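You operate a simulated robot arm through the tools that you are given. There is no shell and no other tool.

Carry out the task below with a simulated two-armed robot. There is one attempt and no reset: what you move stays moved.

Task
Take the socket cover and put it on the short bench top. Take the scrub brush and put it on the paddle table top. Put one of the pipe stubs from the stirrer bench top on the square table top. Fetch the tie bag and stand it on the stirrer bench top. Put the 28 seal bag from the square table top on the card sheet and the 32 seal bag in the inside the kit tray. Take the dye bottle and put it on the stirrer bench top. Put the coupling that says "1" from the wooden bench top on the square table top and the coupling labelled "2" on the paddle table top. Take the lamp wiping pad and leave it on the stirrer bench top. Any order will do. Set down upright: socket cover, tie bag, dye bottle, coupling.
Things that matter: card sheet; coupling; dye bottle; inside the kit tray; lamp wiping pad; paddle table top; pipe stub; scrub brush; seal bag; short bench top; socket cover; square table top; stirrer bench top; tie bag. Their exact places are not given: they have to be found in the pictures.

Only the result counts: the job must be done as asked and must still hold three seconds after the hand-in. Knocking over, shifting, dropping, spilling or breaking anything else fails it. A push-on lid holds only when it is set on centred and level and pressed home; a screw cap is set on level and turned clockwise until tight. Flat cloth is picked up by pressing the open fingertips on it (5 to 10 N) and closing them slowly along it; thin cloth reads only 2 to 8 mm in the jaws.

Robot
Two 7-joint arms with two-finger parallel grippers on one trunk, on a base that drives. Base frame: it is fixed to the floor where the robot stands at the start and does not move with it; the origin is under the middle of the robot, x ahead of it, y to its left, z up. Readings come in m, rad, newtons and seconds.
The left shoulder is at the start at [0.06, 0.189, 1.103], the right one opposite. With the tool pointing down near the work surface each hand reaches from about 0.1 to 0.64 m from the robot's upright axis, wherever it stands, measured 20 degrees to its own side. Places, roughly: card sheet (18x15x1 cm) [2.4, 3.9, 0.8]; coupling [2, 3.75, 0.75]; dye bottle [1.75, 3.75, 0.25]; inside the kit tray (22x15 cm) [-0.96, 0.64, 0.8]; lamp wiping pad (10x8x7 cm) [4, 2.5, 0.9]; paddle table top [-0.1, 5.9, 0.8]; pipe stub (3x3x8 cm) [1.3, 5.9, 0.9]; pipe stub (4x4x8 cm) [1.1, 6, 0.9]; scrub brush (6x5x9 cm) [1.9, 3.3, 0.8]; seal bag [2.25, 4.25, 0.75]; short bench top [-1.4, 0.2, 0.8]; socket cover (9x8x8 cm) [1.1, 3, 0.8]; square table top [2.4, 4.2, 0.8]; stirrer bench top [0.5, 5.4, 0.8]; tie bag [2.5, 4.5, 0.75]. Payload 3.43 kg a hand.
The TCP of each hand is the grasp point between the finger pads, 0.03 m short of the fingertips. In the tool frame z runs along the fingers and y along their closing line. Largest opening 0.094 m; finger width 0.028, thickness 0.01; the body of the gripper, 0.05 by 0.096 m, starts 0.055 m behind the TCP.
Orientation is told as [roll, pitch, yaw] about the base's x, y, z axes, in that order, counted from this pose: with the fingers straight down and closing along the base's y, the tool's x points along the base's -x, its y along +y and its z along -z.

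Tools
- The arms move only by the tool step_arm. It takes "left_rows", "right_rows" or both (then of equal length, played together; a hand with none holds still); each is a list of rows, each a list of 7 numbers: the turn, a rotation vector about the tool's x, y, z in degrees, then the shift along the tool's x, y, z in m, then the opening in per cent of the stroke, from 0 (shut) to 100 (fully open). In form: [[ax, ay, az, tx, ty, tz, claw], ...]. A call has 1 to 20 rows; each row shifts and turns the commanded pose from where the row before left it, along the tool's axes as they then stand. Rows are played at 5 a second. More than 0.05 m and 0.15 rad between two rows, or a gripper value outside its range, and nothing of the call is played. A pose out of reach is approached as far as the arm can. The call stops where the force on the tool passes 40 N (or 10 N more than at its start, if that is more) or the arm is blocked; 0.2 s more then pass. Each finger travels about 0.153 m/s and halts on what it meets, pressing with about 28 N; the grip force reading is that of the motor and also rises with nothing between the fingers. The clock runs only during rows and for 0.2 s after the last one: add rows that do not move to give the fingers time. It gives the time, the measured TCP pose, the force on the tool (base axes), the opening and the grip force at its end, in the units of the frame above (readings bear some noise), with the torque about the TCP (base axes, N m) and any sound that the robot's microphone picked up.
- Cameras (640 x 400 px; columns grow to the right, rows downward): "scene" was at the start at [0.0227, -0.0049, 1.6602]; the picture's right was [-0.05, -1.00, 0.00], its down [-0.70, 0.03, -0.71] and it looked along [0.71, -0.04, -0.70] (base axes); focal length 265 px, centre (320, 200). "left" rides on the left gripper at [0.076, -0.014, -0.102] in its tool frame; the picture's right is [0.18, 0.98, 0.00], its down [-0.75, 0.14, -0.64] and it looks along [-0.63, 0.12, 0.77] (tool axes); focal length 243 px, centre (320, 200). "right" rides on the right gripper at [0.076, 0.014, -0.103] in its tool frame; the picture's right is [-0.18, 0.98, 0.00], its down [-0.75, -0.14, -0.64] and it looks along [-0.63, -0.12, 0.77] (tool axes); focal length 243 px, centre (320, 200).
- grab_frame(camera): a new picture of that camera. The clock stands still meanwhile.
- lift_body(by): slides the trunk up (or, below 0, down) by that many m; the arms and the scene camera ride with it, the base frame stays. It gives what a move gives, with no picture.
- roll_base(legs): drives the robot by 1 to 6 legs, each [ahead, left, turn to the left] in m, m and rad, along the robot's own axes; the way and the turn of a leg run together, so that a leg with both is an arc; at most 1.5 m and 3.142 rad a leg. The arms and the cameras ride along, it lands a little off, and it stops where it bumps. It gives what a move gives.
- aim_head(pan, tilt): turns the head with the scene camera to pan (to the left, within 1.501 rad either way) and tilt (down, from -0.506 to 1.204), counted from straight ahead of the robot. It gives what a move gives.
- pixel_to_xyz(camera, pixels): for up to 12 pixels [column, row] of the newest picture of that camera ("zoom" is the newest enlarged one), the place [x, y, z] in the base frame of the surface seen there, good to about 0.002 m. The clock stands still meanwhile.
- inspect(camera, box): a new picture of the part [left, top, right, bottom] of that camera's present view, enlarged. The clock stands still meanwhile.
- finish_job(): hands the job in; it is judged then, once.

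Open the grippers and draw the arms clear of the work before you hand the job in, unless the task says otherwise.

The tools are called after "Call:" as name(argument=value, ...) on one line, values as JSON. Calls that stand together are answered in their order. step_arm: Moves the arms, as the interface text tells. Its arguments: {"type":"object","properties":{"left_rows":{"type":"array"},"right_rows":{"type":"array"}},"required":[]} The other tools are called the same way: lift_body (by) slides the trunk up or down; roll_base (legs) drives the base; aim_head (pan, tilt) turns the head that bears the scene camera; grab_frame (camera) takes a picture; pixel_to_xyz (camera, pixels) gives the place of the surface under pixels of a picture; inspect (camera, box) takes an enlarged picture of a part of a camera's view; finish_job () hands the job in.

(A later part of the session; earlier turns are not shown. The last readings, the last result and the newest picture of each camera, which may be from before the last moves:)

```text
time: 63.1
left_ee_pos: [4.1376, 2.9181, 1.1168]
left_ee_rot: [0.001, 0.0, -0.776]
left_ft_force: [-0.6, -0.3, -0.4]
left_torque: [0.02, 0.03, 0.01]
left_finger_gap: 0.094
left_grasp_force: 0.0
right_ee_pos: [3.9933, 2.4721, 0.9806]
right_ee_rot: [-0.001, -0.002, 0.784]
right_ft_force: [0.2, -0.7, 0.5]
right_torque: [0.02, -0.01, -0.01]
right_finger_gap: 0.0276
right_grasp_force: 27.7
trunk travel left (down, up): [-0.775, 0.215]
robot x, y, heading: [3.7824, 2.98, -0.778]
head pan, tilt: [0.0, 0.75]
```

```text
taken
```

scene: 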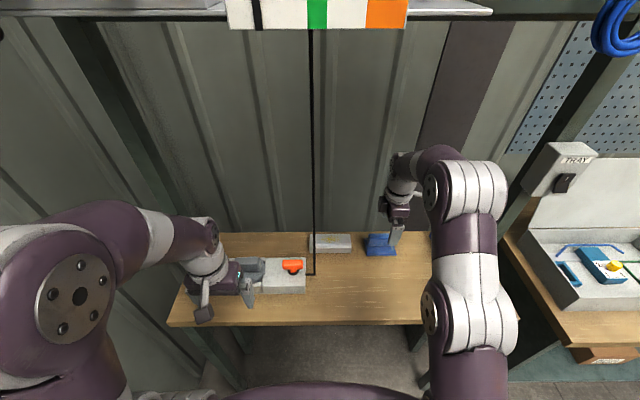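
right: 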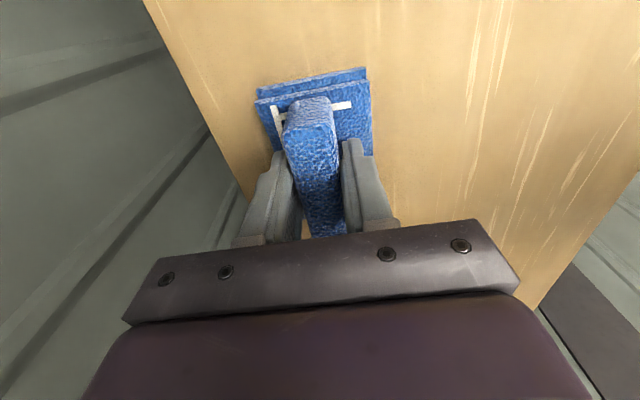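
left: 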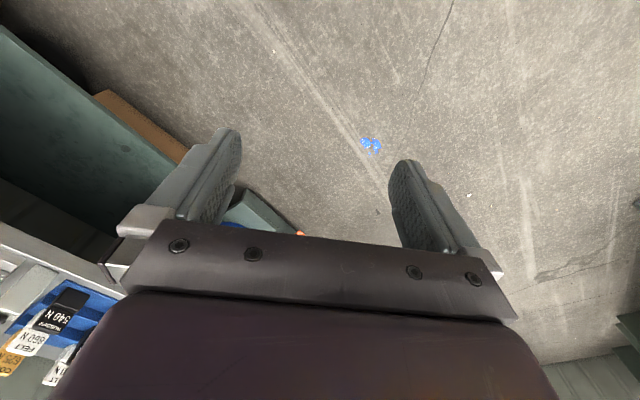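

The pad is gripped (27.6 mm, 27.7 N). I lift it, draw it back over the table and check.

Call:
step_arm(right_rows=[[0, 0, 0, 0, 0, -0.03, 0], [0, 0, 0, 0, 0, -0.035, 0], [0, 0, 0, 0, 0, -0.035, 0], [0, 0, 0, 0, 0.04, -0.005, 0], [0, 0, 0, 0, 0.045, 0, 0], [0, 0, 0, 0, 0.045, 0, 0], [0, 0, 0, 0, 0.045, 0, 0]])

Call:
grab_frame(camera="right")

Call:
grab_frame(camera="scene")

```text
time: 64.7
left_ee_pos: [4.1365, 2.9184, 1.1182]
left_ee_rot: [0.0, -0.003, -0.777]
left_ft_force: [-0.2, 0.3, 0.1]
left_torque: [-0.03, 0.0, 0.01]
left_finger_gap: 0.094
left_grasp_force: 0.1
right_ee_pos: [3.8669, 2.5996, 1.0864]
right_ee_rot: [-0.002, -0.001, 0.786]
right_ft_force: [1.0, -0.4, -0.9]
right_torque: [-0.05, -0.02, -0.02]
right_finger_gap: 0.028
right_grasp_force: 28.2
trunk travel left (down, up): [-0.775, 0.215]
robot x, y, heading: [3.7804, 2.9805, -0.773]
head pan, tilt: [0.0, 0.75]
```

```text
taken
```

right: 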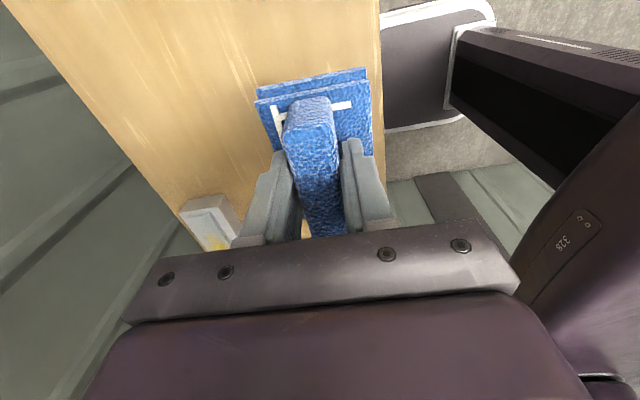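

```text
taken
```

scene: 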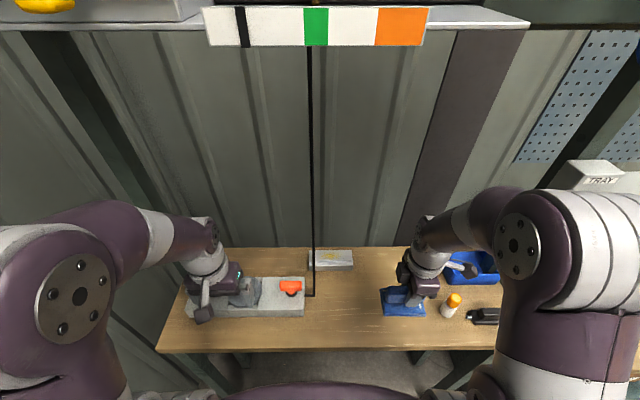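

The pad is held clear. I back away from the table, turn to face the wooden bench, and slide along the aisle.

Call:
roll_base(legs=[[-0.4, 0, 0], [0, 0, 3.13], [0, 1.0, 0]])

Call:
aim_head(pan=0.1, tilt=0.65)

Call:
grab_frame(camera="scene")

Call:
inspect(camera="scene", box=[160, 60, 480, 260])

```text
time: 79.3
left_ee_pos: [2.4643, 2.5849, 1.1183]
left_ee_rot: [0.0, 0.0, 2.404]
left_ft_force: [-0.8, 0.7, -0.1]
left_torque: [0.01, 0.03, -0.01]
left_finger_gap: 0.0939
left_grasp_force: 0.0
right_ee_pos: [2.7213, 2.9148, 1.0864]
right_ee_rot: [0.0, 0.0, -2.32]
right_ft_force: [0.0, -0.4, -1.3]
right_torque: [0.0, -0.03, 0.0]
right_finger_gap: 0.0281
right_grasp_force: 27.8
trunk travel left (down, up): [-0.775, 0.215]
robot x, y, heading: [2.8234, 2.5331, 2.403]
head pan, tilt: [0.0, 0.75]
```

```text
time: 80.0
left_ee_pos: [2.4654, 2.5853, 1.1171]
left_ee_rot: [-0.001, 0.002, 2.4]
left_ft_force: [0.4, 0.0, 0.8]
left_torque: [-0.03, -0.01, 0.04]
left_finger_gap: 0.0941
left_grasp_force: 0.2
right_ee_pos: [2.7225, 2.9141, 1.0862]
right_ee_rot: [-0.002, 0.0, -2.321]
right_ft_force: [-0.1, -1.0, 0.4]
right_torque: [0.0, 0.02, -0.03]
right_finger_gap: 0.0278
right_grasp_force: 28.2
trunk travel left (down, up): [-0.775, 0.215]
robot x, y, heading: [2.8202, 2.5362, 2.396]
head pan, tilt: [0.099, 0.649]
```

```text
taken
```

scene: 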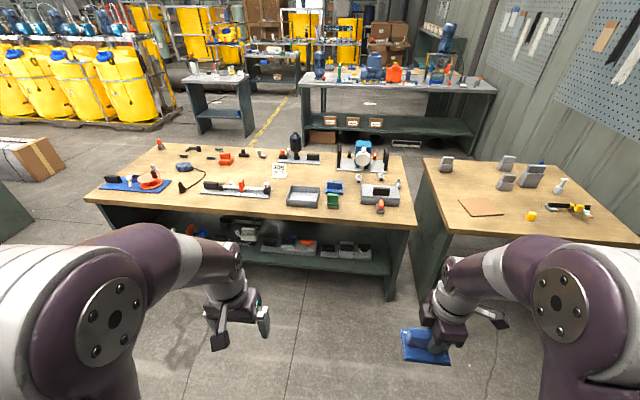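

```text
2.00 times, centred on (320, 160) of scene
```

zoom: 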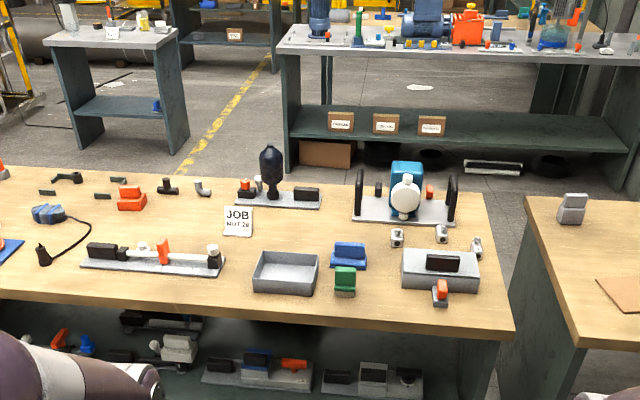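

I measure candidate objects on the wooden bench: green brush, small couplings, orange item and the rest, then zoom in to read labels.

Call:
pixel_to_xyz(camera="zoom", pixels=[[345, 285], [397, 238], [442, 235], [477, 248], [132, 198], [348, 255], [48, 213], [168, 186], [203, 190], [160, 250], [512, 335], [490, 195]])

Call:
inspect(camera="scene", box=[310, 140, 420, 215])

Call:
inspect(camera="scene", box=[90, 130, 250, 230])

Call:
inspect(camera="scene", box=[160, 200, 400, 300])

```text
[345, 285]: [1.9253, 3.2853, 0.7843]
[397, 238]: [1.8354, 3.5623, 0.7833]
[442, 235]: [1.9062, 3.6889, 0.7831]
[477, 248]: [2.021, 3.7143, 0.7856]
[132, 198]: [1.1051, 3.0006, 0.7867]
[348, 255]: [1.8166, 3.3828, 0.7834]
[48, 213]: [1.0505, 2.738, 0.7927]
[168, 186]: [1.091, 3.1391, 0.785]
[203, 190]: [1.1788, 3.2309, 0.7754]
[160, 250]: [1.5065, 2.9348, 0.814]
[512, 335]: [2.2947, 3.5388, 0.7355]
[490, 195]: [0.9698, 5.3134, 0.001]
```

```text
5.33 times, centred on (365, 178) of scene
```

zoom: 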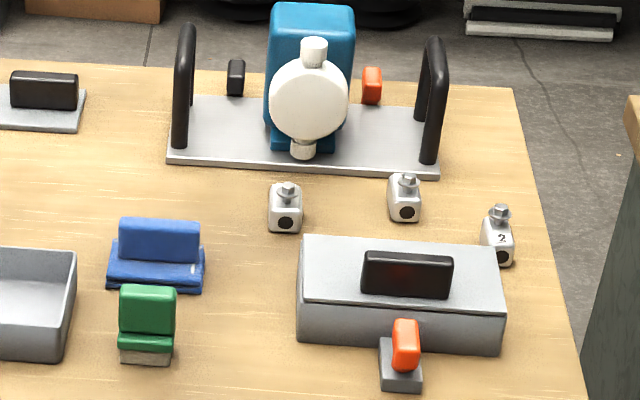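

```text
4.00 times, centred on (170, 180) of scene
```

zoom: 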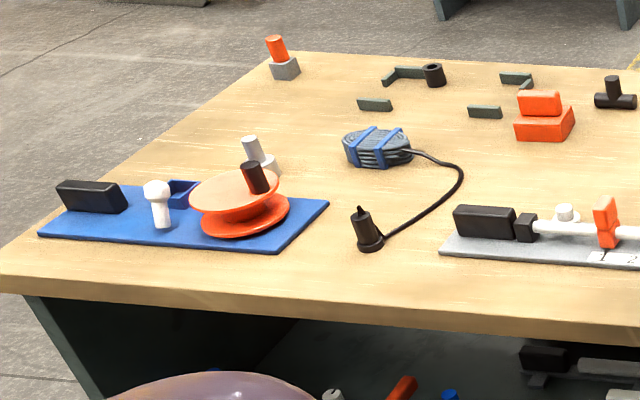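

```text
2.67 times, centred on (280, 250) of scene
```

zoom: 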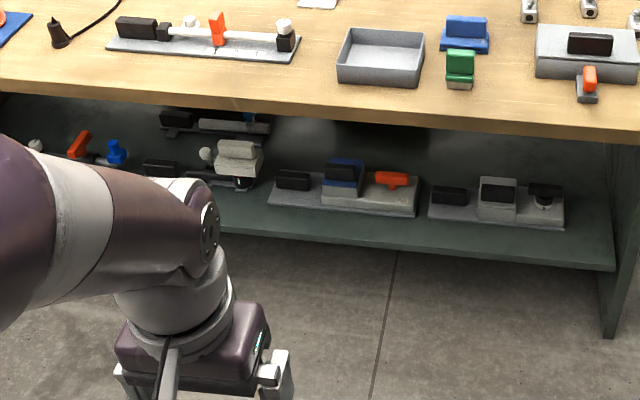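

Findings: brush = green item at (1.925, 3.285); socket cover = orange block at (1.105, 3.001); a coupling with "2" is at (2.02, 3.71). I drive up to take the brush with the left hand.

Call:
roll_base(legs=[[0, 0, -0.04], [0.6, -0.09, 0]])

Call:
grab_frame(camera="scene")

Call:
grab_frame(camera="left")

```text
time: 83.8
left_ee_pos: [2.1001, 3.0761, 1.1181]
left_ee_rot: [0.002, -0.001, 2.376]
left_ft_force: [0.0, 0.6, -0.3]
left_torque: [0.02, 0.0, -0.03]
left_finger_gap: 0.0938
left_grasp_force: 0.1
right_ee_pos: [2.3671, 3.3968, 1.0876]
right_ee_rot: [-0.002, 0.0, -2.348]
right_ft_force: [-0.7, -0.4, -0.2]
right_torque: [0.0, 0.0, -0.02]
right_finger_gap: 0.0278
right_grasp_force: 27.9
trunk travel left (down, up): [-0.775, 0.215]
robot x, y, heading: [2.4588, 3.0158, 2.374]
head pan, tilt: [0.099, 0.649]
```

```text
taken
```

scene: 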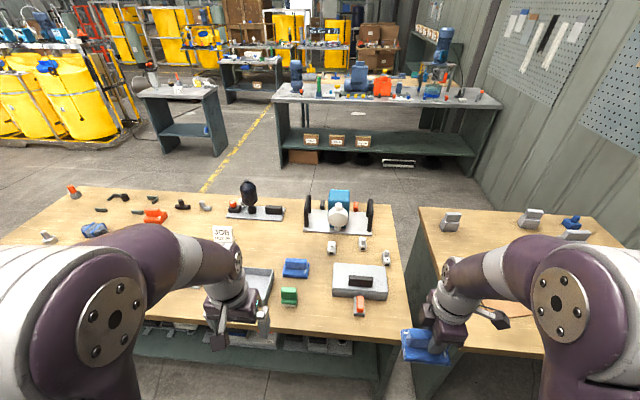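

```text
taken
```

left: 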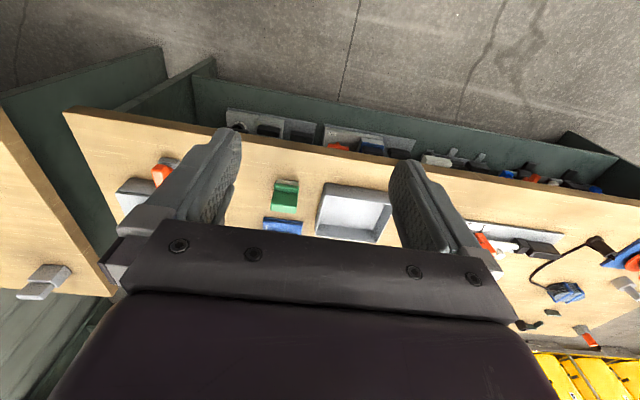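

The brush is at (288,296) in the scene view. I measure it there and in the left view.

Call:
inspect(camera="scene", box=[230, 240, 400, 340])

Call:
pixel_to_xyz(camera="zoom", pixels=[[195, 185], [240, 185], [217, 185], [217, 210], [200, 245], [240, 245], [270, 68], [335, 140], [345, 260]])

Call:
pixel_to_xyz(camera="left", pixels=[[285, 185], [285, 200], [275, 183], [297, 186], [285, 210]])

```text
3.76 times, centred on (315, 290) of scene
```

zoom: 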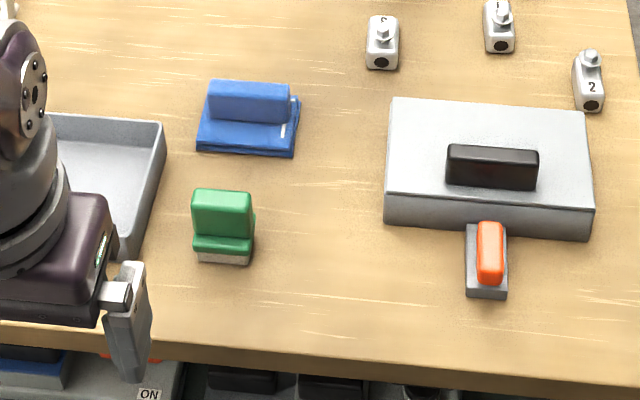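

```text
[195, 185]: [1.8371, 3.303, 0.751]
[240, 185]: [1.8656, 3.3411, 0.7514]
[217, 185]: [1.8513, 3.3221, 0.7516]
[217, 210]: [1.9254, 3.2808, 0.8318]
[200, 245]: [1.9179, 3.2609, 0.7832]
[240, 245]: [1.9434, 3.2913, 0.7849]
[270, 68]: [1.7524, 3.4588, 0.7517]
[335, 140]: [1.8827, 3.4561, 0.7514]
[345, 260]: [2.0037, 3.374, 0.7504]
```

```text
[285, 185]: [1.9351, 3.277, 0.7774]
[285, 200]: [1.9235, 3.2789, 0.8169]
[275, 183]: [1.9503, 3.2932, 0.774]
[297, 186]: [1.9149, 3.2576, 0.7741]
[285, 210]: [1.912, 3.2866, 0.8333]
```

The brush's fin is centred near (1.918, 3.293), top z≈0.84. I bring the left hand above it and check with its camera.

Call:
step_arm(left_rows=[[0, 0, 0, -0.0469, -0.0051, 0, 100], [0, 0, 0, -0.0469, -0.0051, 0, 100], [0, 0, 0, -0.0469, -0.0051, 0, 100], [0, 0, 0, -0.0469, -0.0051, 0, 100], [0, 0, 0, -0.0469, -0.0051, 0, 100], [0, 0, 0, -0.0469, -0.0051, 0, 100], [0, 0, 0, 0, 0, 0.04, 100], [0, 0, 0, 0, 0, 0.04, 100], [0, 0, 0, 0, 0, 0.04, 100], [0, 0, 0, 0, 0, 0.04, 100], [0, 0, 0, 0, 0, 0, 100]])

Call:
grab_frame(camera="left")

Call:
grab_frame(camera="scene")

```text
time: 86.2
left_ee_pos: [1.9456, 3.266, 0.9212]
left_ee_rot: [0.001, 0.0, 2.375]
left_ft_force: [0.0, 0.4, 0.3]
left_torque: [0.01, 0.0, 0.01]
left_finger_gap: 0.0941
left_grasp_force: 0.1
left hand out of reach, approached as far as the arm can: row 5, 6
right_ee_pos: [2.3662, 3.3971, 1.0871]
right_ee_rot: [-0.001, 0.001, -2.347]
right_ft_force: [0.0, 0.4, -1.0]
right_torque: [0.04, -0.01, 0.0]
right_finger_gap: 0.0278
right_grasp_force: 28.0
trunk travel left (down, up): [-0.775, 0.215]
robot x, y, heading: [2.4591, 3.0195, 2.376]
head pan, tilt: [0.099, 0.649]
```

```text
taken
```

left: 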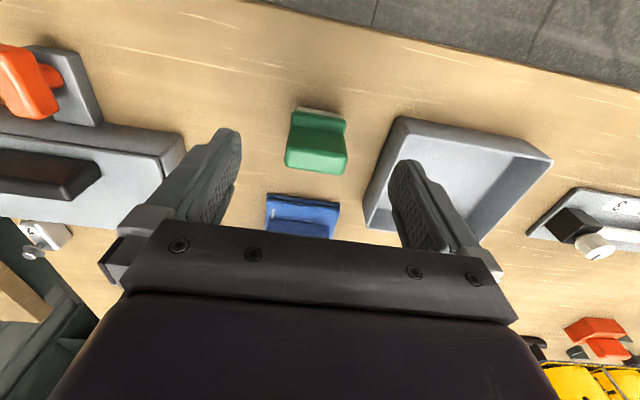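

```text
taken
```

scene: 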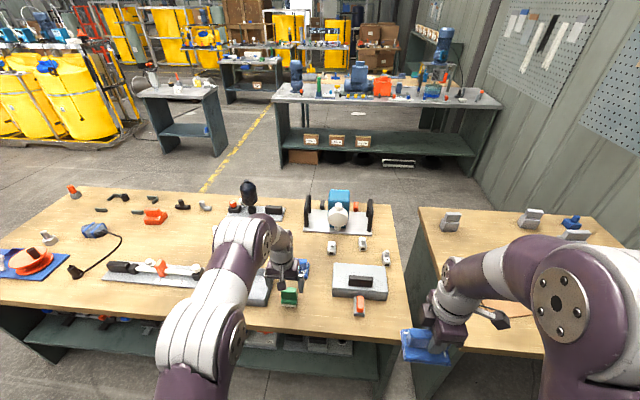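

At this height the reach is enough again. I measure the brush top from the left camera and step forward.

Call:
pixel_to_xyz(camera="left", pixels=[[290, 150], [347, 155], [318, 135], [317, 165], [320, 112], [300, 110], [345, 120]])

Call:
step_arm(left_rows=[[0, 0, 0, -0.019, 0, 0, 100], [0, 0, 0, -0.019, 0, 0.0, 100], [0, 0, 0, 0, 0, 0, 100]])

Call:
grab_frame(camera="left")

```text
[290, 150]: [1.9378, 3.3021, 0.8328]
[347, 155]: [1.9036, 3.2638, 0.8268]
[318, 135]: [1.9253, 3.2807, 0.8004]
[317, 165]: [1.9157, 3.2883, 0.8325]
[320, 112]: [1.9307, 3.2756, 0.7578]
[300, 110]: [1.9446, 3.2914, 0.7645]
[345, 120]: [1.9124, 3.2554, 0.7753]
```

```text
time: 87.0
left_ee_pos: [1.9163, 3.2912, 0.9218]
left_ee_rot: [0.0, -0.001, 2.375]
left_ft_force: [-0.4, -1.1, 0.8]
left_torque: [0.05, 0.0, -0.03]
left_finger_gap: 0.0938
left_grasp_force: 0.1
right_ee_pos: [2.3672, 3.398, 1.0871]
right_ee_rot: [-0.001, 0.001, -2.348]
right_ft_force: [0.1, 1.1, -0.1]
right_torque: [-0.01, 0.01, -0.05]
right_finger_gap: 0.0276
right_grasp_force: 27.8
trunk travel left (down, up): [-0.775, 0.215]
robot x, y, heading: [2.4596, 3.0102, 2.373]
head pan, tilt: [0.099, 0.649]
```

```text
taken
```

left: 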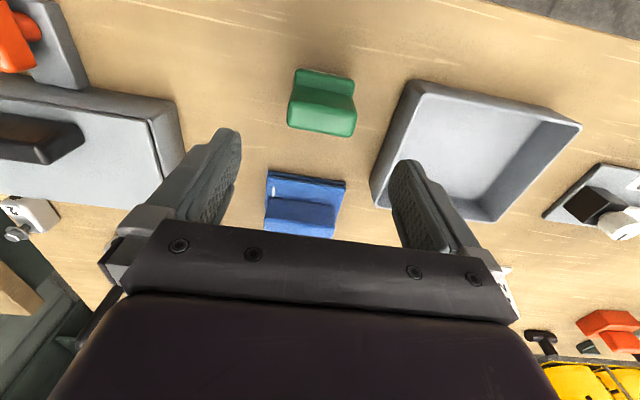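

I check the tray's near edges to make sure that the left-side finger clears it.

Call:
pixel_to_xyz(camera="left", pixels=[[373, 200], [408, 90], [390, 140], [300, 100], [350, 108], [322, 130], [322, 90]])

```text
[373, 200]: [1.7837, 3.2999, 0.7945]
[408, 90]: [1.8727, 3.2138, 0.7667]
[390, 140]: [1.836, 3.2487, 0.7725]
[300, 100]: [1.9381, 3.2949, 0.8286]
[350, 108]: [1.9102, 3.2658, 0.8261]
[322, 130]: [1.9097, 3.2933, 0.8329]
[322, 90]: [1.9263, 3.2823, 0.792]
```

Clearance is about 2.8 cm. I lower 0.095 m and close on the brush.

Call:
step_arm(left_rows=[[0, 0, 0, 0, 0, 0.035, 100], [0, 0, 0, 0, 0, 0.035, 100], [0, 0, 0, 0.003, 0, 0.025, 100], [0, 0, 0, 0, 0, 0, 100], [0, 0, 0, 0, 0, 0, 75], [0, 0, 0, 0, 0, 0, 50], [0, 0, 0, 0, 0, 0, 20], [0, 0, 0, 0, 0, 0, 20], [0, 0, 0, 0, 0, 0, 20]])

Call:
grab_frame(camera="left")

```text
time: 89.0
left_ee_pos: [1.9186, 3.2899, 0.8263]
left_ee_rot: [0.0, 0.0, 2.375]
left_ft_force: [0.6, -0.1, 0.4]
left_torque: [0.03, -0.01, 0.02]
left_finger_gap: 0.0617
left_grasp_force: 27.9
right_ee_pos: [2.3655, 3.3976, 1.0862]
right_ee_rot: [0.001, -0.001, -2.348]
right_ft_force: [-0.6, -0.3, -1.6]
right_torque: [0.06, 0.0, -0.03]
right_finger_gap: 0.0275
right_grasp_force: 27.6
trunk travel left (down, up): [-0.775, 0.215]
robot x, y, heading: [2.459, 3.0166, 2.375]
head pan, tilt: [0.099, 0.649]
```

```text
taken
```

left: 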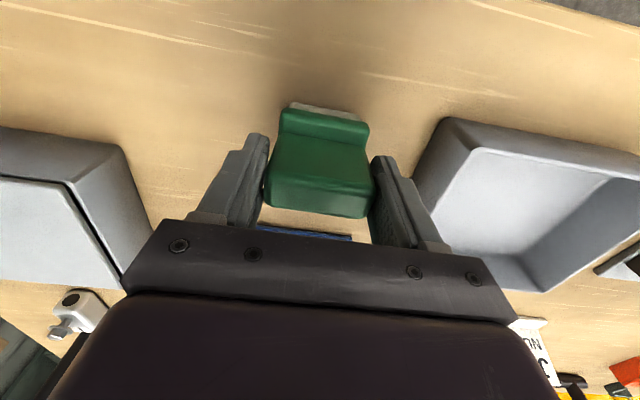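

The brush is held (61.7 mm). I lift it clear and draw it back toward me.

Call:
step_arm(left_rows=[[0, 0, 0, 0, 0, -0.03, 20], [0, 0, 0, 0, 0, -0.045, 20], [0, 0, 0, 0, 0, -0.045, 20], [0, 0, 0, 0.03, 0, -0.035, 20], [0, 0, 0, 0.035, 0, -0.035, 20], [0, 0, 0, 0.04, 0, -0.03, 20], [0, 0, 0, 0.048, 0, 0, 20], [0, 0, 0, 0.048, 0, 0, 20], [0, 0, 0, 0.048, 0, 0, 20]])

Call:
roll_base(legs=[[-0.4, 0, -0.02], [0, 1.2, 0]])

Call:
aim_head(pan=0.6, tilt=0.5)

Call:
grab_frame(camera="scene")

```text
time: 91.0
left_ee_pos: [2.1023, 3.1144, 1.0454]
left_ee_rot: [-0.001, -0.001, 2.376]
left_ft_force: [-0.4, 0.4, -1.2]
left_torque: [0.02, 0.03, 0.01]
left_finger_gap: 0.0615
left_grasp_force: 27.8
right_ee_pos: [2.3691, 3.3975, 1.0873]
right_ee_rot: [-0.002, 0.001, -2.348]
right_ft_force: [0.6, -0.5, -0.9]
right_torque: [0.0, 0.02, -0.01]
right_finger_gap: 0.0278
right_grasp_force: 28.1
trunk travel left (down, up): [-0.775, 0.215]
robot x, y, heading: [2.4591, 3.0181, 2.374]
head pan, tilt: [0.099, 0.649]
```

```text
time: 99.1
left_ee_pos: [1.526, 2.0191, 1.0456]
left_ee_rot: [-0.001, -0.001, 2.336]
left_ft_force: [0.1, -0.4, -0.4]
left_torque: [0.02, -0.01, -0.03]
left_finger_gap: 0.0618
left_grasp_force: 27.6
right_ee_pos: [1.8028, 2.2877, 1.0864]
right_ee_rot: [0.002, 0.0, -2.387]
right_ft_force: [-0.2, -0.7, -1.6]
right_torque: [-0.01, -0.01, -0.01]
right_finger_gap: 0.0278
right_grasp_force: 27.7
trunk travel left (down, up): [-0.775, 0.215]
robot x, y, heading: [1.8799, 1.9029, 2.334]
head pan, tilt: [0.099, 0.649]
```

```text
time: 100.1
left_ee_pos: [1.5266, 2.0178, 1.0458]
left_ee_rot: [0.001, -0.003, 2.336]
left_ft_force: [0.2, -0.7, -1.5]
left_torque: [-0.03, 0.02, 0.03]
left_finger_gap: 0.0615
left_grasp_force: 27.9
right_ee_pos: [1.8013, 2.2891, 1.0868]
right_ee_rot: [-0.002, -0.002, -2.386]
right_ft_force: [0.6, 0.4, -1.3]
right_torque: [-0.02, 0.01, 0.01]
right_finger_gap: 0.028
right_grasp_force: 28.4
trunk travel left (down, up): [-0.775, 0.215]
robot x, y, heading: [1.876, 1.9047, 2.341]
head pan, tilt: [0.6, 0.499]
```

```text
taken
```

scene: 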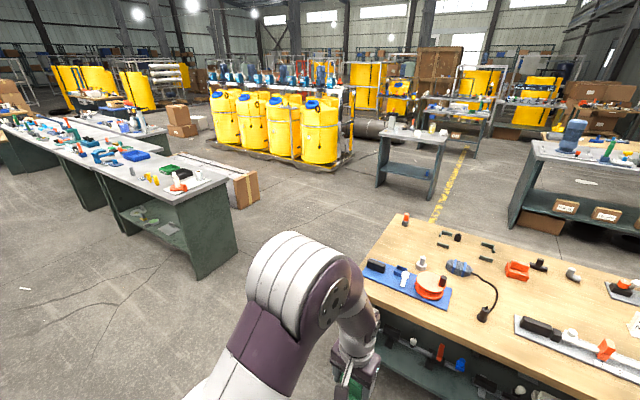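

I measure the floor gap between the left bench and the wooden bench, plus the stirrer bench's front, to plan the drive.

Call:
pixel_to_xyz(camera="scene", pixels=[[405, 215], [365, 278], [240, 240], [200, 275], [375, 190], [435, 200], [510, 225], [325, 200], [235, 185], [532, 150], [560, 152], [24, 289]])

Call:
inspect(camera="scene", box=[0, 110, 240, 260])

Call:
inspect(camera="scene", box=[400, 80, 640, 230])

```text
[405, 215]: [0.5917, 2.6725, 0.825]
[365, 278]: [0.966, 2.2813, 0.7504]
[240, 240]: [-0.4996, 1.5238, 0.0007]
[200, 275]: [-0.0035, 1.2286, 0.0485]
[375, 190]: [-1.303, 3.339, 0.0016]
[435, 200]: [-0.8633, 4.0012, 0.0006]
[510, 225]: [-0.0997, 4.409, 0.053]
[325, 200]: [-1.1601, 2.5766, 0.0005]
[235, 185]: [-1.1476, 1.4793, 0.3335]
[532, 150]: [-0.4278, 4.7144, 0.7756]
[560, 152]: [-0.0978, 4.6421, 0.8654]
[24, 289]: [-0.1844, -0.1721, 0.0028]
```

```text
2.67 times, centred on (120, 185) of scene
```

zoom: 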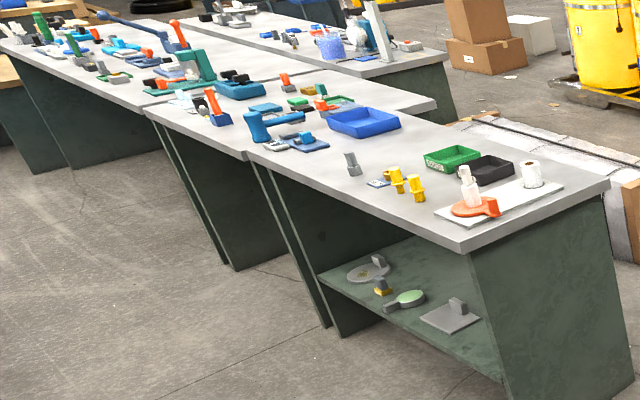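

```text
2.67 times, centred on (520, 155) of scene
```

zoom: 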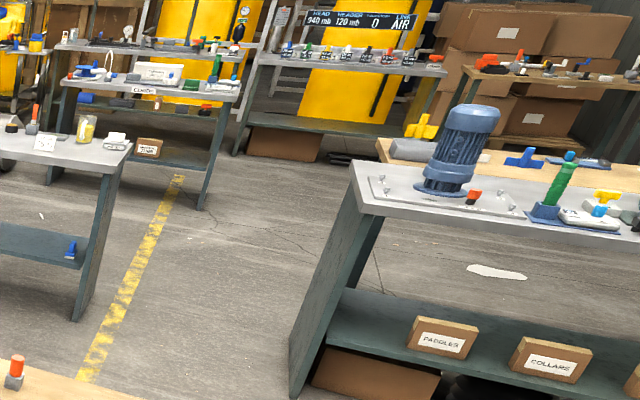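

I slide further along to the gap and check the white patch on the floor seen earlier near (0.3, 2.16).

Call:
roll_base(legs=[[0, 1.0, 0.015]])

Call:
aim_head(pan=0.0, tilt=0.6)

Call:
grab_frame(camera="scene")

```text
time: 105.3
left_ee_pos: [0.7993, 1.3295, 1.0449]
left_ee_rot: [0.001, 0.0, 2.325]
left_ft_force: [0.4, -0.4, -1.1]
left_torque: [0.0, -0.01, 0.0]
left_finger_gap: 0.0614
left_grasp_force: 28.1
right_ee_pos: [1.0793, 1.5976, 1.0871]
right_ee_rot: [0.001, 0.0, -2.396]
right_ft_force: [0.2, 0.3, -1.0]
right_torque: [0.01, 0.04, 0.01]
right_finger_gap: 0.0278
right_grasp_force: 28.0
trunk travel left (down, up): [-0.775, 0.215]
robot x, y, heading: [1.1539, 1.2112, 2.324]
head pan, tilt: [0.6, 0.499]
```

```text
time: 106.3
left_ee_pos: [0.7993, 1.3302, 1.0459]
left_ee_rot: [0.0, -0.001, 2.326]
left_ft_force: [-1.2, 0.0, -1.9]
left_torque: [0.01, -0.02, -0.04]
left_finger_gap: 0.0613
left_grasp_force: 28.1
right_ee_pos: [1.0775, 1.5974, 1.0863]
right_ee_rot: [0.0, 0.001, -2.397]
right_ft_force: [0.7, -0.3, -0.8]
right_torque: [0.0, -0.04, -0.02]
right_finger_gap: 0.0278
right_grasp_force: 28.0
trunk travel left (down, up): [-0.775, 0.215]
robot x, y, heading: [1.1471, 1.2126, 2.318]
head pan, tilt: [0.0, 0.6]
```

```text
taken
```

scene: 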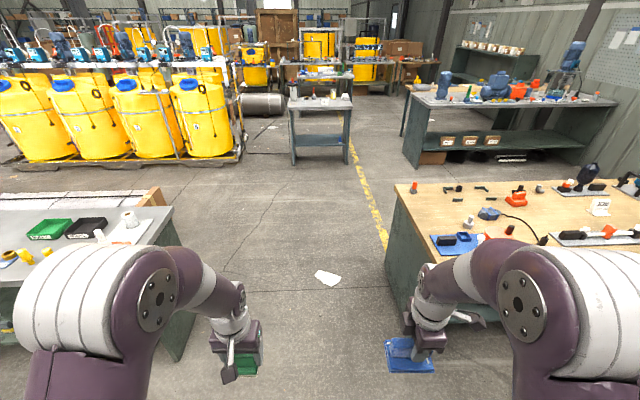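

Call:
inspect(camera="scene", box=[280, 245, 380, 310])

Call:
pixel_to_xyz(camera="scene", pixels=[[328, 277], [315, 274], [340, 282], [326, 284], [300, 290], [410, 310], [195, 330], [175, 215], [390, 185], [411, 180], [405, 160], [560, 165]])

```text
6.15 times, centred on (330, 278) of scene
```

zoom: 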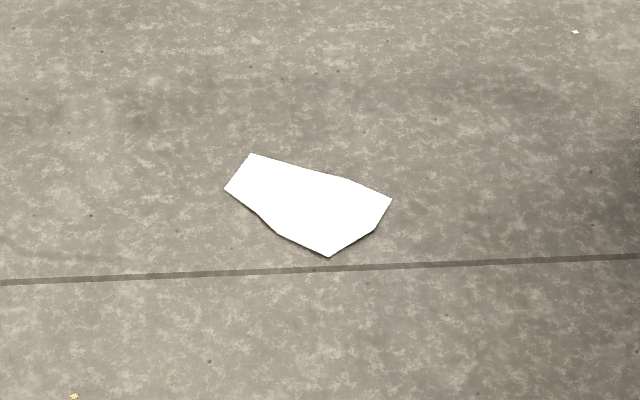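

```text
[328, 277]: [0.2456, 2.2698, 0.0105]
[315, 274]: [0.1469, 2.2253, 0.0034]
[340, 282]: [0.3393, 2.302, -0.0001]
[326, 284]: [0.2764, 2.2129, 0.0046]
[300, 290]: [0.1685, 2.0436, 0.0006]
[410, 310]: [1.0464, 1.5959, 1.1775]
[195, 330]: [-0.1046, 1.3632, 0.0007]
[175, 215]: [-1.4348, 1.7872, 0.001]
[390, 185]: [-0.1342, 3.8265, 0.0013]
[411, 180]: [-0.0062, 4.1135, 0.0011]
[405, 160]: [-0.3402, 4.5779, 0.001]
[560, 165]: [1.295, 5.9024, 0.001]
```

The scrap of paper at (0.25, 2.27) is real enough to avoid. I shift left, drive past it on the bench side, then slide right in front of the stirrer bench.

Call:
roll_base(legs=[[0, 0.37, 0.038], [1.2, 0, 0], [1.1, 0, 0]])

Call:
aim_head(pan=-0.8, tilt=0.5)

Call:
grab_frame(camera="scene")

```text
time: 119.6
left_ee_pos: [-1.1702, 2.5952, 1.0451]
left_ee_rot: [0.0, 0.001, 2.421]
left_ft_force: [0.5, 0.3, -0.7]
left_torque: [-0.01, 0.0, 0.0]
left_finger_gap: 0.0618
left_grasp_force: 28.6
right_ee_pos: [-0.9189, 2.8886, 1.0861]
right_ee_rot: [-0.001, 0.001, -2.301]
right_ft_force: [0.2, -0.3, -1.0]
right_torque: [-0.02, 0.01, 0.0]
right_finger_gap: 0.0277
right_grasp_force: 28.5
trunk travel left (down, up): [-0.775, 0.215]
robot x, y, heading: [-0.8073, 2.506, 2.42]
head pan, tilt: [0.0, 0.6]
```

```text
time: 120.7
left_ee_pos: [-1.1719, 2.5946, 1.0453]
left_ee_rot: [0.0, -0.001, 2.42]
left_ft_force: [-0.5, 0.5, -0.6]
left_torque: [-0.02, 0.03, 0.03]
left_finger_gap: 0.0616
left_grasp_force: 27.8
right_ee_pos: [-0.9181, 2.8871, 1.0874]
right_ee_rot: [0.0, 0.0, -2.301]
right_ft_force: [0.6, 0.0, -0.3]
right_torque: [0.0, -0.05, 0.0]
right_finger_gap: 0.0279
right_grasp_force: 28.0
trunk travel left (down, up): [-0.775, 0.215]
robot x, y, heading: [-0.81, 2.5143, 2.42]
head pan, tilt: [-0.799, 0.499]
```

```text
taken
```

scene: 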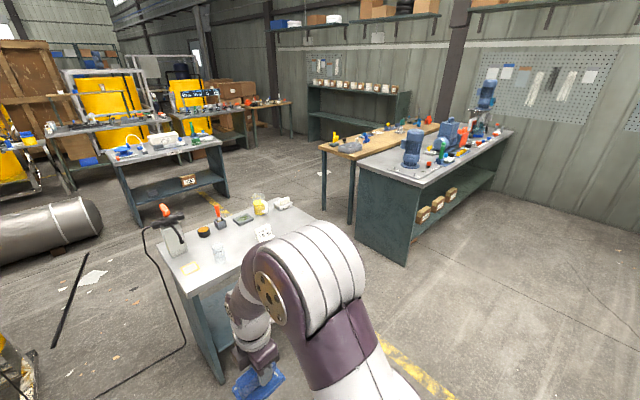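

I measure the paddle table and stirrer bench corners.

Call:
pixel_to_xyz(camera="scene", pixels=[[322, 147], [360, 160], [436, 124], [358, 168], [423, 188], [512, 132], [405, 265], [350, 215], [325, 210], [300, 210], [455, 125], [325, 172]])

Call:
inspect(camera="scene", box=[310, 70, 520, 200])

```text
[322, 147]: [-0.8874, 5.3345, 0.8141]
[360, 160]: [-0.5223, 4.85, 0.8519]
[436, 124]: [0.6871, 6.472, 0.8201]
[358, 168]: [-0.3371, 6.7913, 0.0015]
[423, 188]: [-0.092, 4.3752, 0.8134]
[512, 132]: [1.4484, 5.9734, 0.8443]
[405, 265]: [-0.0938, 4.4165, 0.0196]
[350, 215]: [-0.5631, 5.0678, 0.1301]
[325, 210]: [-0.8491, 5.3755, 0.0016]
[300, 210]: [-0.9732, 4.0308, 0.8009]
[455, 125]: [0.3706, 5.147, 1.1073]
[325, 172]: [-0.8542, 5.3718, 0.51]
```

```text
3.05 times, centred on (415, 135) of scene
```

zoom: 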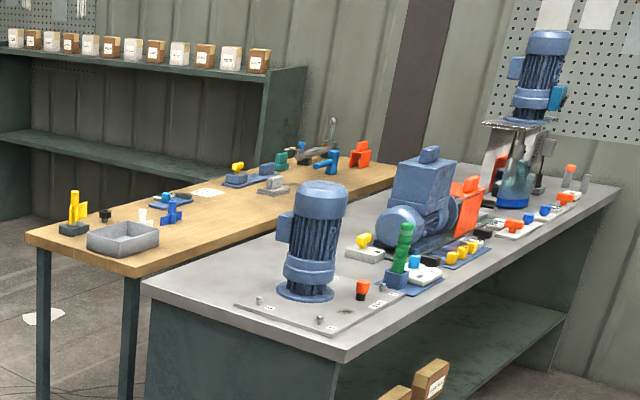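

Stirrer bench top: front edge at n≈3.16, z≈0.85; the paddle table is behind it, z≈0.82. I slide right, in front of the stirrer bench, to look for free places.

Call:
roll_base(legs=[[0, 0, -0.064], [0, -1.4, 0], [0, -1.4, 0]])

Call:
aim_head(pan=0.0, tilt=0.6)

Call:
grab_frame(camera="scene")

```text
time: 134.7
left_ee_pos: [0.8024, 4.6067, 1.0457]
left_ee_rot: [0.0, 0.0, 2.351]
left_ft_force: [-0.7, 0.2, -0.6]
left_torque: [0.0, 0.04, -0.03]
left_finger_gap: 0.0618
left_grasp_force: 28.1
right_ee_pos: [1.0758, 4.8818, 1.0868]
right_ee_rot: [-0.001, -0.001, -2.369]
right_ft_force: [0.1, -0.4, -0.5]
right_torque: [-0.02, -0.01, 0.01]
right_finger_gap: 0.0276
right_grasp_force: 27.6
trunk travel left (down, up): [-0.775, 0.215]
robot x, y, heading: [1.1591, 4.4995, 2.348]
head pan, tilt: [-0.799, 0.499]
```

```text
time: 135.8
left_ee_pos: [0.802, 4.6071, 1.0455]
left_ee_rot: [0.001, -0.001, 2.351]
left_ft_force: [0.1, 0.7, -1.1]
left_torque: [0.01, 0.01, 0.02]
left_finger_gap: 0.0616
left_grasp_force: 28.7
right_ee_pos: [1.0741, 4.8827, 1.0865]
right_ee_rot: [0.0, 0.0, -2.371]
right_ft_force: [-0.1, -0.7, -0.5]
right_torque: [0.01, 0.0, -0.01]
right_finger_gap: 0.0277
right_grasp_force: 28.1
trunk travel left (down, up): [-0.775, 0.215]
robot x, y, heading: [1.155, 4.4997, 2.35]
head pan, tilt: [0.0, 0.6]
```

```text
taken
```

scene: 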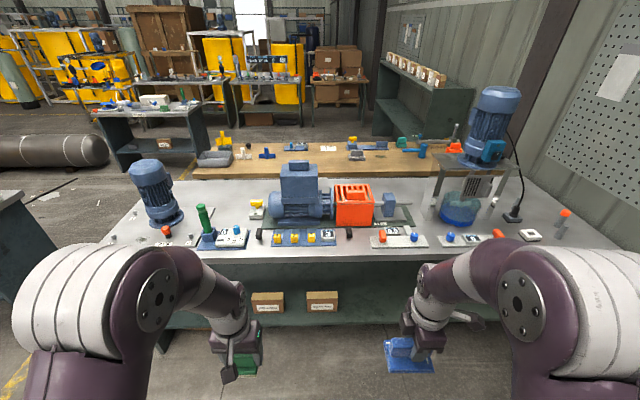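

I zoom into the stirrer bench's right end and middle to find the pipe stubs and free patches.

Call:
inspect(camera="scene", box=[360, 160, 640, 300])

Call:
pixel_to_xyz(camera="zoom", pixels=[[470, 130], [390, 170], [300, 130], [230, 170], [460, 180], [80, 165], [210, 205], [300, 205], [540, 150], [110, 190], [380, 205], [450, 210]])

Call:
inspect(camera="scene", box=[80, 150, 380, 300])

Call:
pixel_to_xyz(camera="zoom", pixels=[[330, 120], [360, 140], [140, 150], [60, 150], [360, 215], [550, 200], [230, 225], [600, 170], [620, 120], [340, 85], [400, 60], [290, 60]])

```text
2.29 times, centred on (500, 230) of scene
```

zoom: 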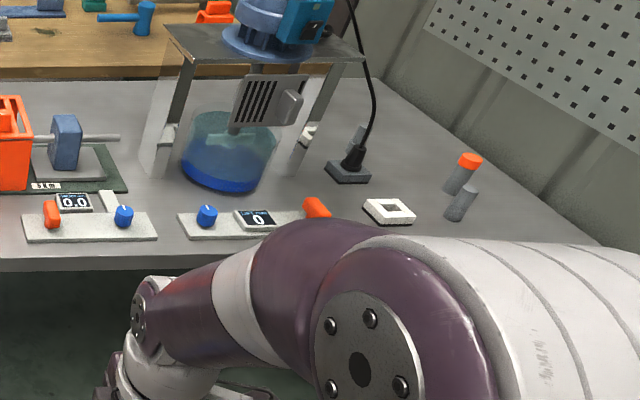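

```text
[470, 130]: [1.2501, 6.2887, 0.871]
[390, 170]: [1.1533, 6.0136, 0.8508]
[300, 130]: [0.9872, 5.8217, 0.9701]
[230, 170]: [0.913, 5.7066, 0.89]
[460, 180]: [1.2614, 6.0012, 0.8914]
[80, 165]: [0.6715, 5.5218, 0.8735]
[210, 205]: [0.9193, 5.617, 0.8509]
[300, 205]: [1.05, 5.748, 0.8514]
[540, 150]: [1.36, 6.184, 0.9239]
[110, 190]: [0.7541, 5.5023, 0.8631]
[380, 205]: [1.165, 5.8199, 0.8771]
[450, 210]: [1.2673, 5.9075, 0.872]
```

```text
2.13 times, centred on (230, 225) of scene
```

zoom: 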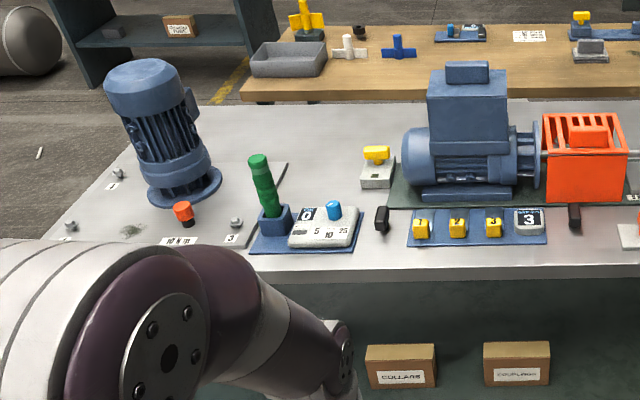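

```text
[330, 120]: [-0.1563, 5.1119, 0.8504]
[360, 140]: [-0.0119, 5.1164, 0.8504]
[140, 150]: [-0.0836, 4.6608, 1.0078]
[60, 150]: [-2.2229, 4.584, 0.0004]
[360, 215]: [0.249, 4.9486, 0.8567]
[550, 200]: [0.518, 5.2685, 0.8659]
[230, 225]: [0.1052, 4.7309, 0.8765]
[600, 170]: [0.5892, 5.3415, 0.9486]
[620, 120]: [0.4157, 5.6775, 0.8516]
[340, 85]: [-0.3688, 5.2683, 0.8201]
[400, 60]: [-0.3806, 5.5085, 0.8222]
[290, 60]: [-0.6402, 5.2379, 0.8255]
```

The grey stub at about (1.267, 5.908) is near the front edge at the right end, and there is free room round it. I move over there for a closer look.

Call:
roll_base(legs=[[0, -0.75, 0.006], [0.25, 0, 0]])

Call:
aim_head(pan=-0.15, tilt=0.75)

Call:
grab_frame(camera="scene")

Call:
inspect(camera="scene", box=[220, 100, 520, 290])

```text
time: 141.3
left_ee_pos: [1.1576, 5.3142, 1.0448]
left_ee_rot: [0.001, 0.001, 2.362]
left_ft_force: [0.8, -0.5, -0.9]
left_torque: [0.0, -0.01, 0.0]
left_finger_gap: 0.0617
left_grasp_force: 28.2
right_ee_pos: [1.4267, 5.5906, 1.0868]
right_ee_rot: [0.0, -0.001, -2.362]
right_ft_force: [-0.1, -0.1, -0.5]
right_torque: [0.02, 0.0, 0.04]
right_finger_gap: 0.028
right_grasp_force: 27.6
trunk travel left (down, up): [-0.775, 0.215]
robot x, y, heading: [1.5113, 5.2097, 2.363]
head pan, tilt: [0.0, 0.6]
```

```text
time: 142.0
left_ee_pos: [1.1563, 5.3144, 1.0455]
left_ee_rot: [0.0, -0.001, 2.362]
left_ft_force: [-0.1, 0.0, -1.2]
left_torque: [-0.02, 0.03, 0.0]
left_finger_gap: 0.0618
left_grasp_force: 28.4
right_ee_pos: [1.427, 5.5931, 1.0876]
right_ee_rot: [0.0, 0.0, -2.361]
right_ft_force: [0.5, 0.9, -1.1]
right_torque: [-0.01, -0.04, -0.02]
right_finger_gap: 0.0277
right_grasp_force: 28.5
trunk travel left (down, up): [-0.775, 0.215]
robot x, y, heading: [1.5117, 5.212, 2.359]
head pan, tilt: [-0.15, 0.75]
```

```text
taken
```

scene: 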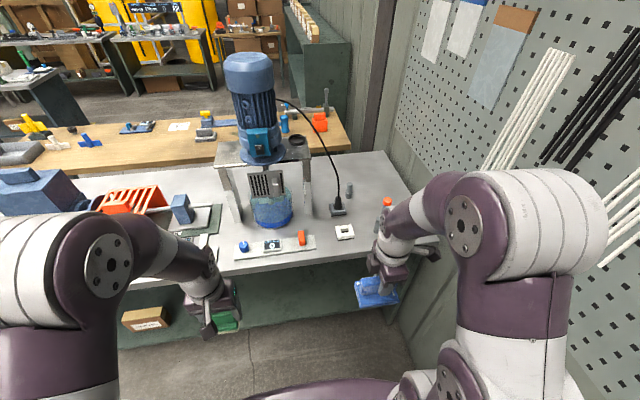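

```text
2.11 times, centred on (370, 195) of scene
```

zoom: 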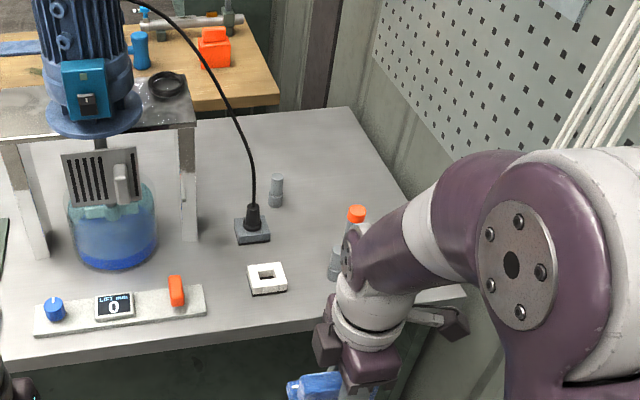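

I measure the objects at the right end to plan the free spots.

Call:
pixel_to_xyz(camera="zoom", pixels=[[276, 205], [252, 240], [267, 280], [333, 268], [356, 215], [350, 110], [320, 170], [190, 235], [310, 230], [225, 300], [400, 180], [310, 310]])

Call:
pixel_to_xyz(camera="scene", pixels=[[385, 155], [410, 190], [335, 165], [345, 193], [200, 235], [215, 195], [250, 225], [230, 210]])

```text
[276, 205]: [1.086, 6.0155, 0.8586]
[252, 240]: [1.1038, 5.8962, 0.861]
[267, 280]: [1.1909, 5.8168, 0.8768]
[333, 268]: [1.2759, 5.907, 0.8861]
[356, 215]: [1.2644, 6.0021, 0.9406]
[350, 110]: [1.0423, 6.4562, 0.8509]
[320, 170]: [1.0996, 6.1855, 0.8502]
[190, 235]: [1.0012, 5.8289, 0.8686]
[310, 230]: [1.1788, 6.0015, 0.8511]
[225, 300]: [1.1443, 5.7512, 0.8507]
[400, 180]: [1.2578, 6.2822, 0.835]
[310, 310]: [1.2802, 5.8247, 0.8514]
```

```text
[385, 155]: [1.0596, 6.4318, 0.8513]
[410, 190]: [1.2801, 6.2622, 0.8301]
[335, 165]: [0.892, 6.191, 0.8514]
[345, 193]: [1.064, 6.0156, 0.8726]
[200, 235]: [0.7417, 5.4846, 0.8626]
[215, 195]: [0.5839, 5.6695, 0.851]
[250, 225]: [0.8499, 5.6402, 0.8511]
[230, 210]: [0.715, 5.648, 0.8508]
```

I check how far my right elbow sticks out toward the wall before shifting right.

Call:
pixel_to_xyz(camera="scene", pixels=[[600, 215], [575, 180], [560, 330], [620, 280], [630, 150], [600, 300], [440, 300]])

```text
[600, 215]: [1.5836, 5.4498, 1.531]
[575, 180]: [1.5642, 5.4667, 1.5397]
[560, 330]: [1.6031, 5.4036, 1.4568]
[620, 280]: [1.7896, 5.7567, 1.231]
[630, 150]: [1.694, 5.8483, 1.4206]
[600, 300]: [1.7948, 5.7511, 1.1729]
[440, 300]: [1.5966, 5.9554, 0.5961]
```

The elbow reaches about 0.25 m to my right; the wall is at d≈5.33, so there's room. I shift 0.17 m right and 0.13 m ahead.

Call:
roll_base(legs=[[0.13, -0.17, 0]])

Call:
grab_frame(camera="scene")

Call:
grab_frame(camera="right")

```text
time: 143.7
left_ee_pos: [1.1815, 5.5259, 1.0446]
left_ee_rot: [0.0, 0.001, 2.364]
left_ft_force: [0.7, 0.3, -0.9]
left_torque: [-0.02, -0.01, 0.02]
left_finger_gap: 0.0616
left_grasp_force: 27.9
right_ee_pos: [1.4499, 5.8043, 1.0869]
right_ee_rot: [0.001, 0.001, -2.357]
right_ft_force: [-0.1, 0.1, -1.4]
right_torque: [0.02, 0.03, 0.0]
right_finger_gap: 0.0279
right_grasp_force: 28.0
trunk travel left (down, up): [-0.775, 0.215]
robot x, y, heading: [1.538, 5.4232, 2.363]
head pan, tilt: [-0.15, 0.75]
```

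```text
taken
```

scene: 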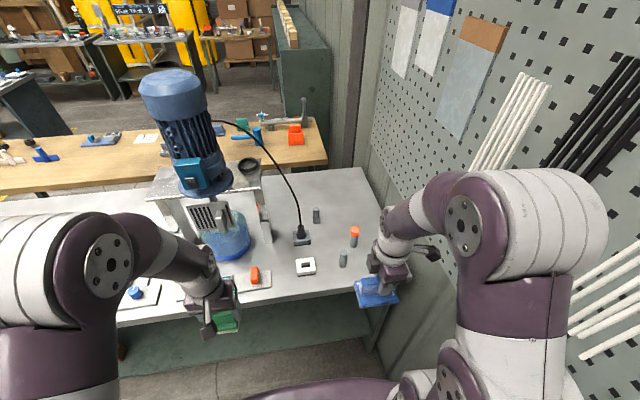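

```text
taken
```

right: 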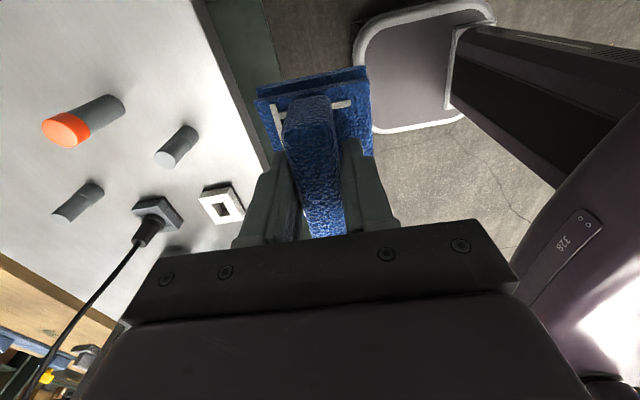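

I move the pad over the free corner (d≈5.225, n≈3.245), right of the stubs, and lower part of the way.

Call:
step_arm(right_rows=[[0, 0, 0, 0.024, -0.0415, 0, 0], [0, 0, 0, 0.024, -0.0415, 0, 0], [0, 0, 0, 0.024, -0.0415, 0, 0], [0, 0, 0, 0.024, -0.0415, 0, 0], [0, 0, 0, 0, 0, 0.04, 0], [0, 0, 0, 0, 0, 0.04, 0], [0, 0, 0, 0, 0, 0.04, 0], [0, 0, 0, 0, 0, 0, 0]])

Call:
grab_frame(camera="scene")

Call:
grab_frame(camera="right")

```text
time: 145.5
left_ee_pos: [1.1804, 5.526, 1.0452]
left_ee_rot: [-0.002, -0.001, 2.362]
left_ft_force: [-0.7, 0.4, -1.8]
left_torque: [0.02, 0.01, 0.0]
left_finger_gap: 0.0617
left_grasp_force: 28.7
right_ee_pos: [1.4018, 5.9898, 0.9668]
right_ee_rot: [-0.001, 0.002, -2.358]
right_ft_force: [0.0, 0.2, -0.9]
right_torque: [0.0, -0.03, 0.0]
right_finger_gap: 0.028
right_grasp_force: 27.8
trunk travel left (down, up): [-0.775, 0.215]
robot x, y, heading: [1.5364, 5.421, 2.362]
head pan, tilt: [-0.15, 0.75]
```

```text
taken
```

scene: 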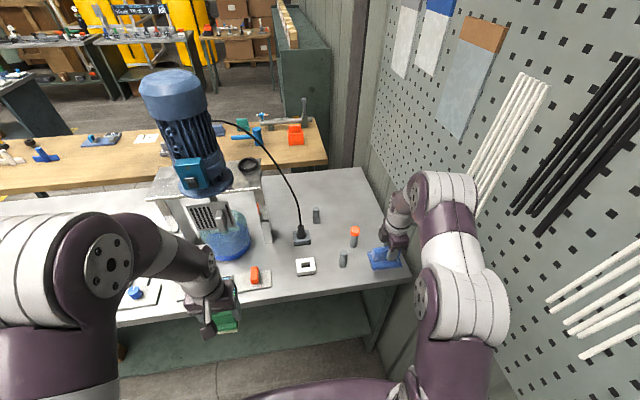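

```text
taken
```

right: 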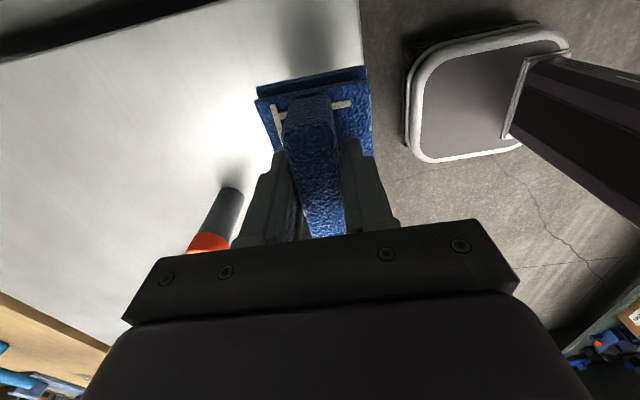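

I check the bench's front edge beside the pad in the right camera.

Call:
pixel_to_xyz(camera="right", pixels=[[355, 20], [362, 60], [350, 40], [340, 65], [300, 50], [150, 60], [370, 75], [260, 90]])

Call:
pixel_to_xyz(camera="scene", pixels=[[400, 277], [370, 282], [350, 287], [385, 268], [410, 272], [405, 262]])

```text
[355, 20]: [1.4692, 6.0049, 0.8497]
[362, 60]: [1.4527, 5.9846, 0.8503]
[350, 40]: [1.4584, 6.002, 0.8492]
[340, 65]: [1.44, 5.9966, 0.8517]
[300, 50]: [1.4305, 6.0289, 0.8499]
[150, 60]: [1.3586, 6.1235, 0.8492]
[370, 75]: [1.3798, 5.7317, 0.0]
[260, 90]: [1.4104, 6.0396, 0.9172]
```

```text
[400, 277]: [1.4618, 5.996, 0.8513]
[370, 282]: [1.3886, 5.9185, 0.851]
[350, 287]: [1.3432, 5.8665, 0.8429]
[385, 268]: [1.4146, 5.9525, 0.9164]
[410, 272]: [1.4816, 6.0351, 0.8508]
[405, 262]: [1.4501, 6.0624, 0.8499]
```

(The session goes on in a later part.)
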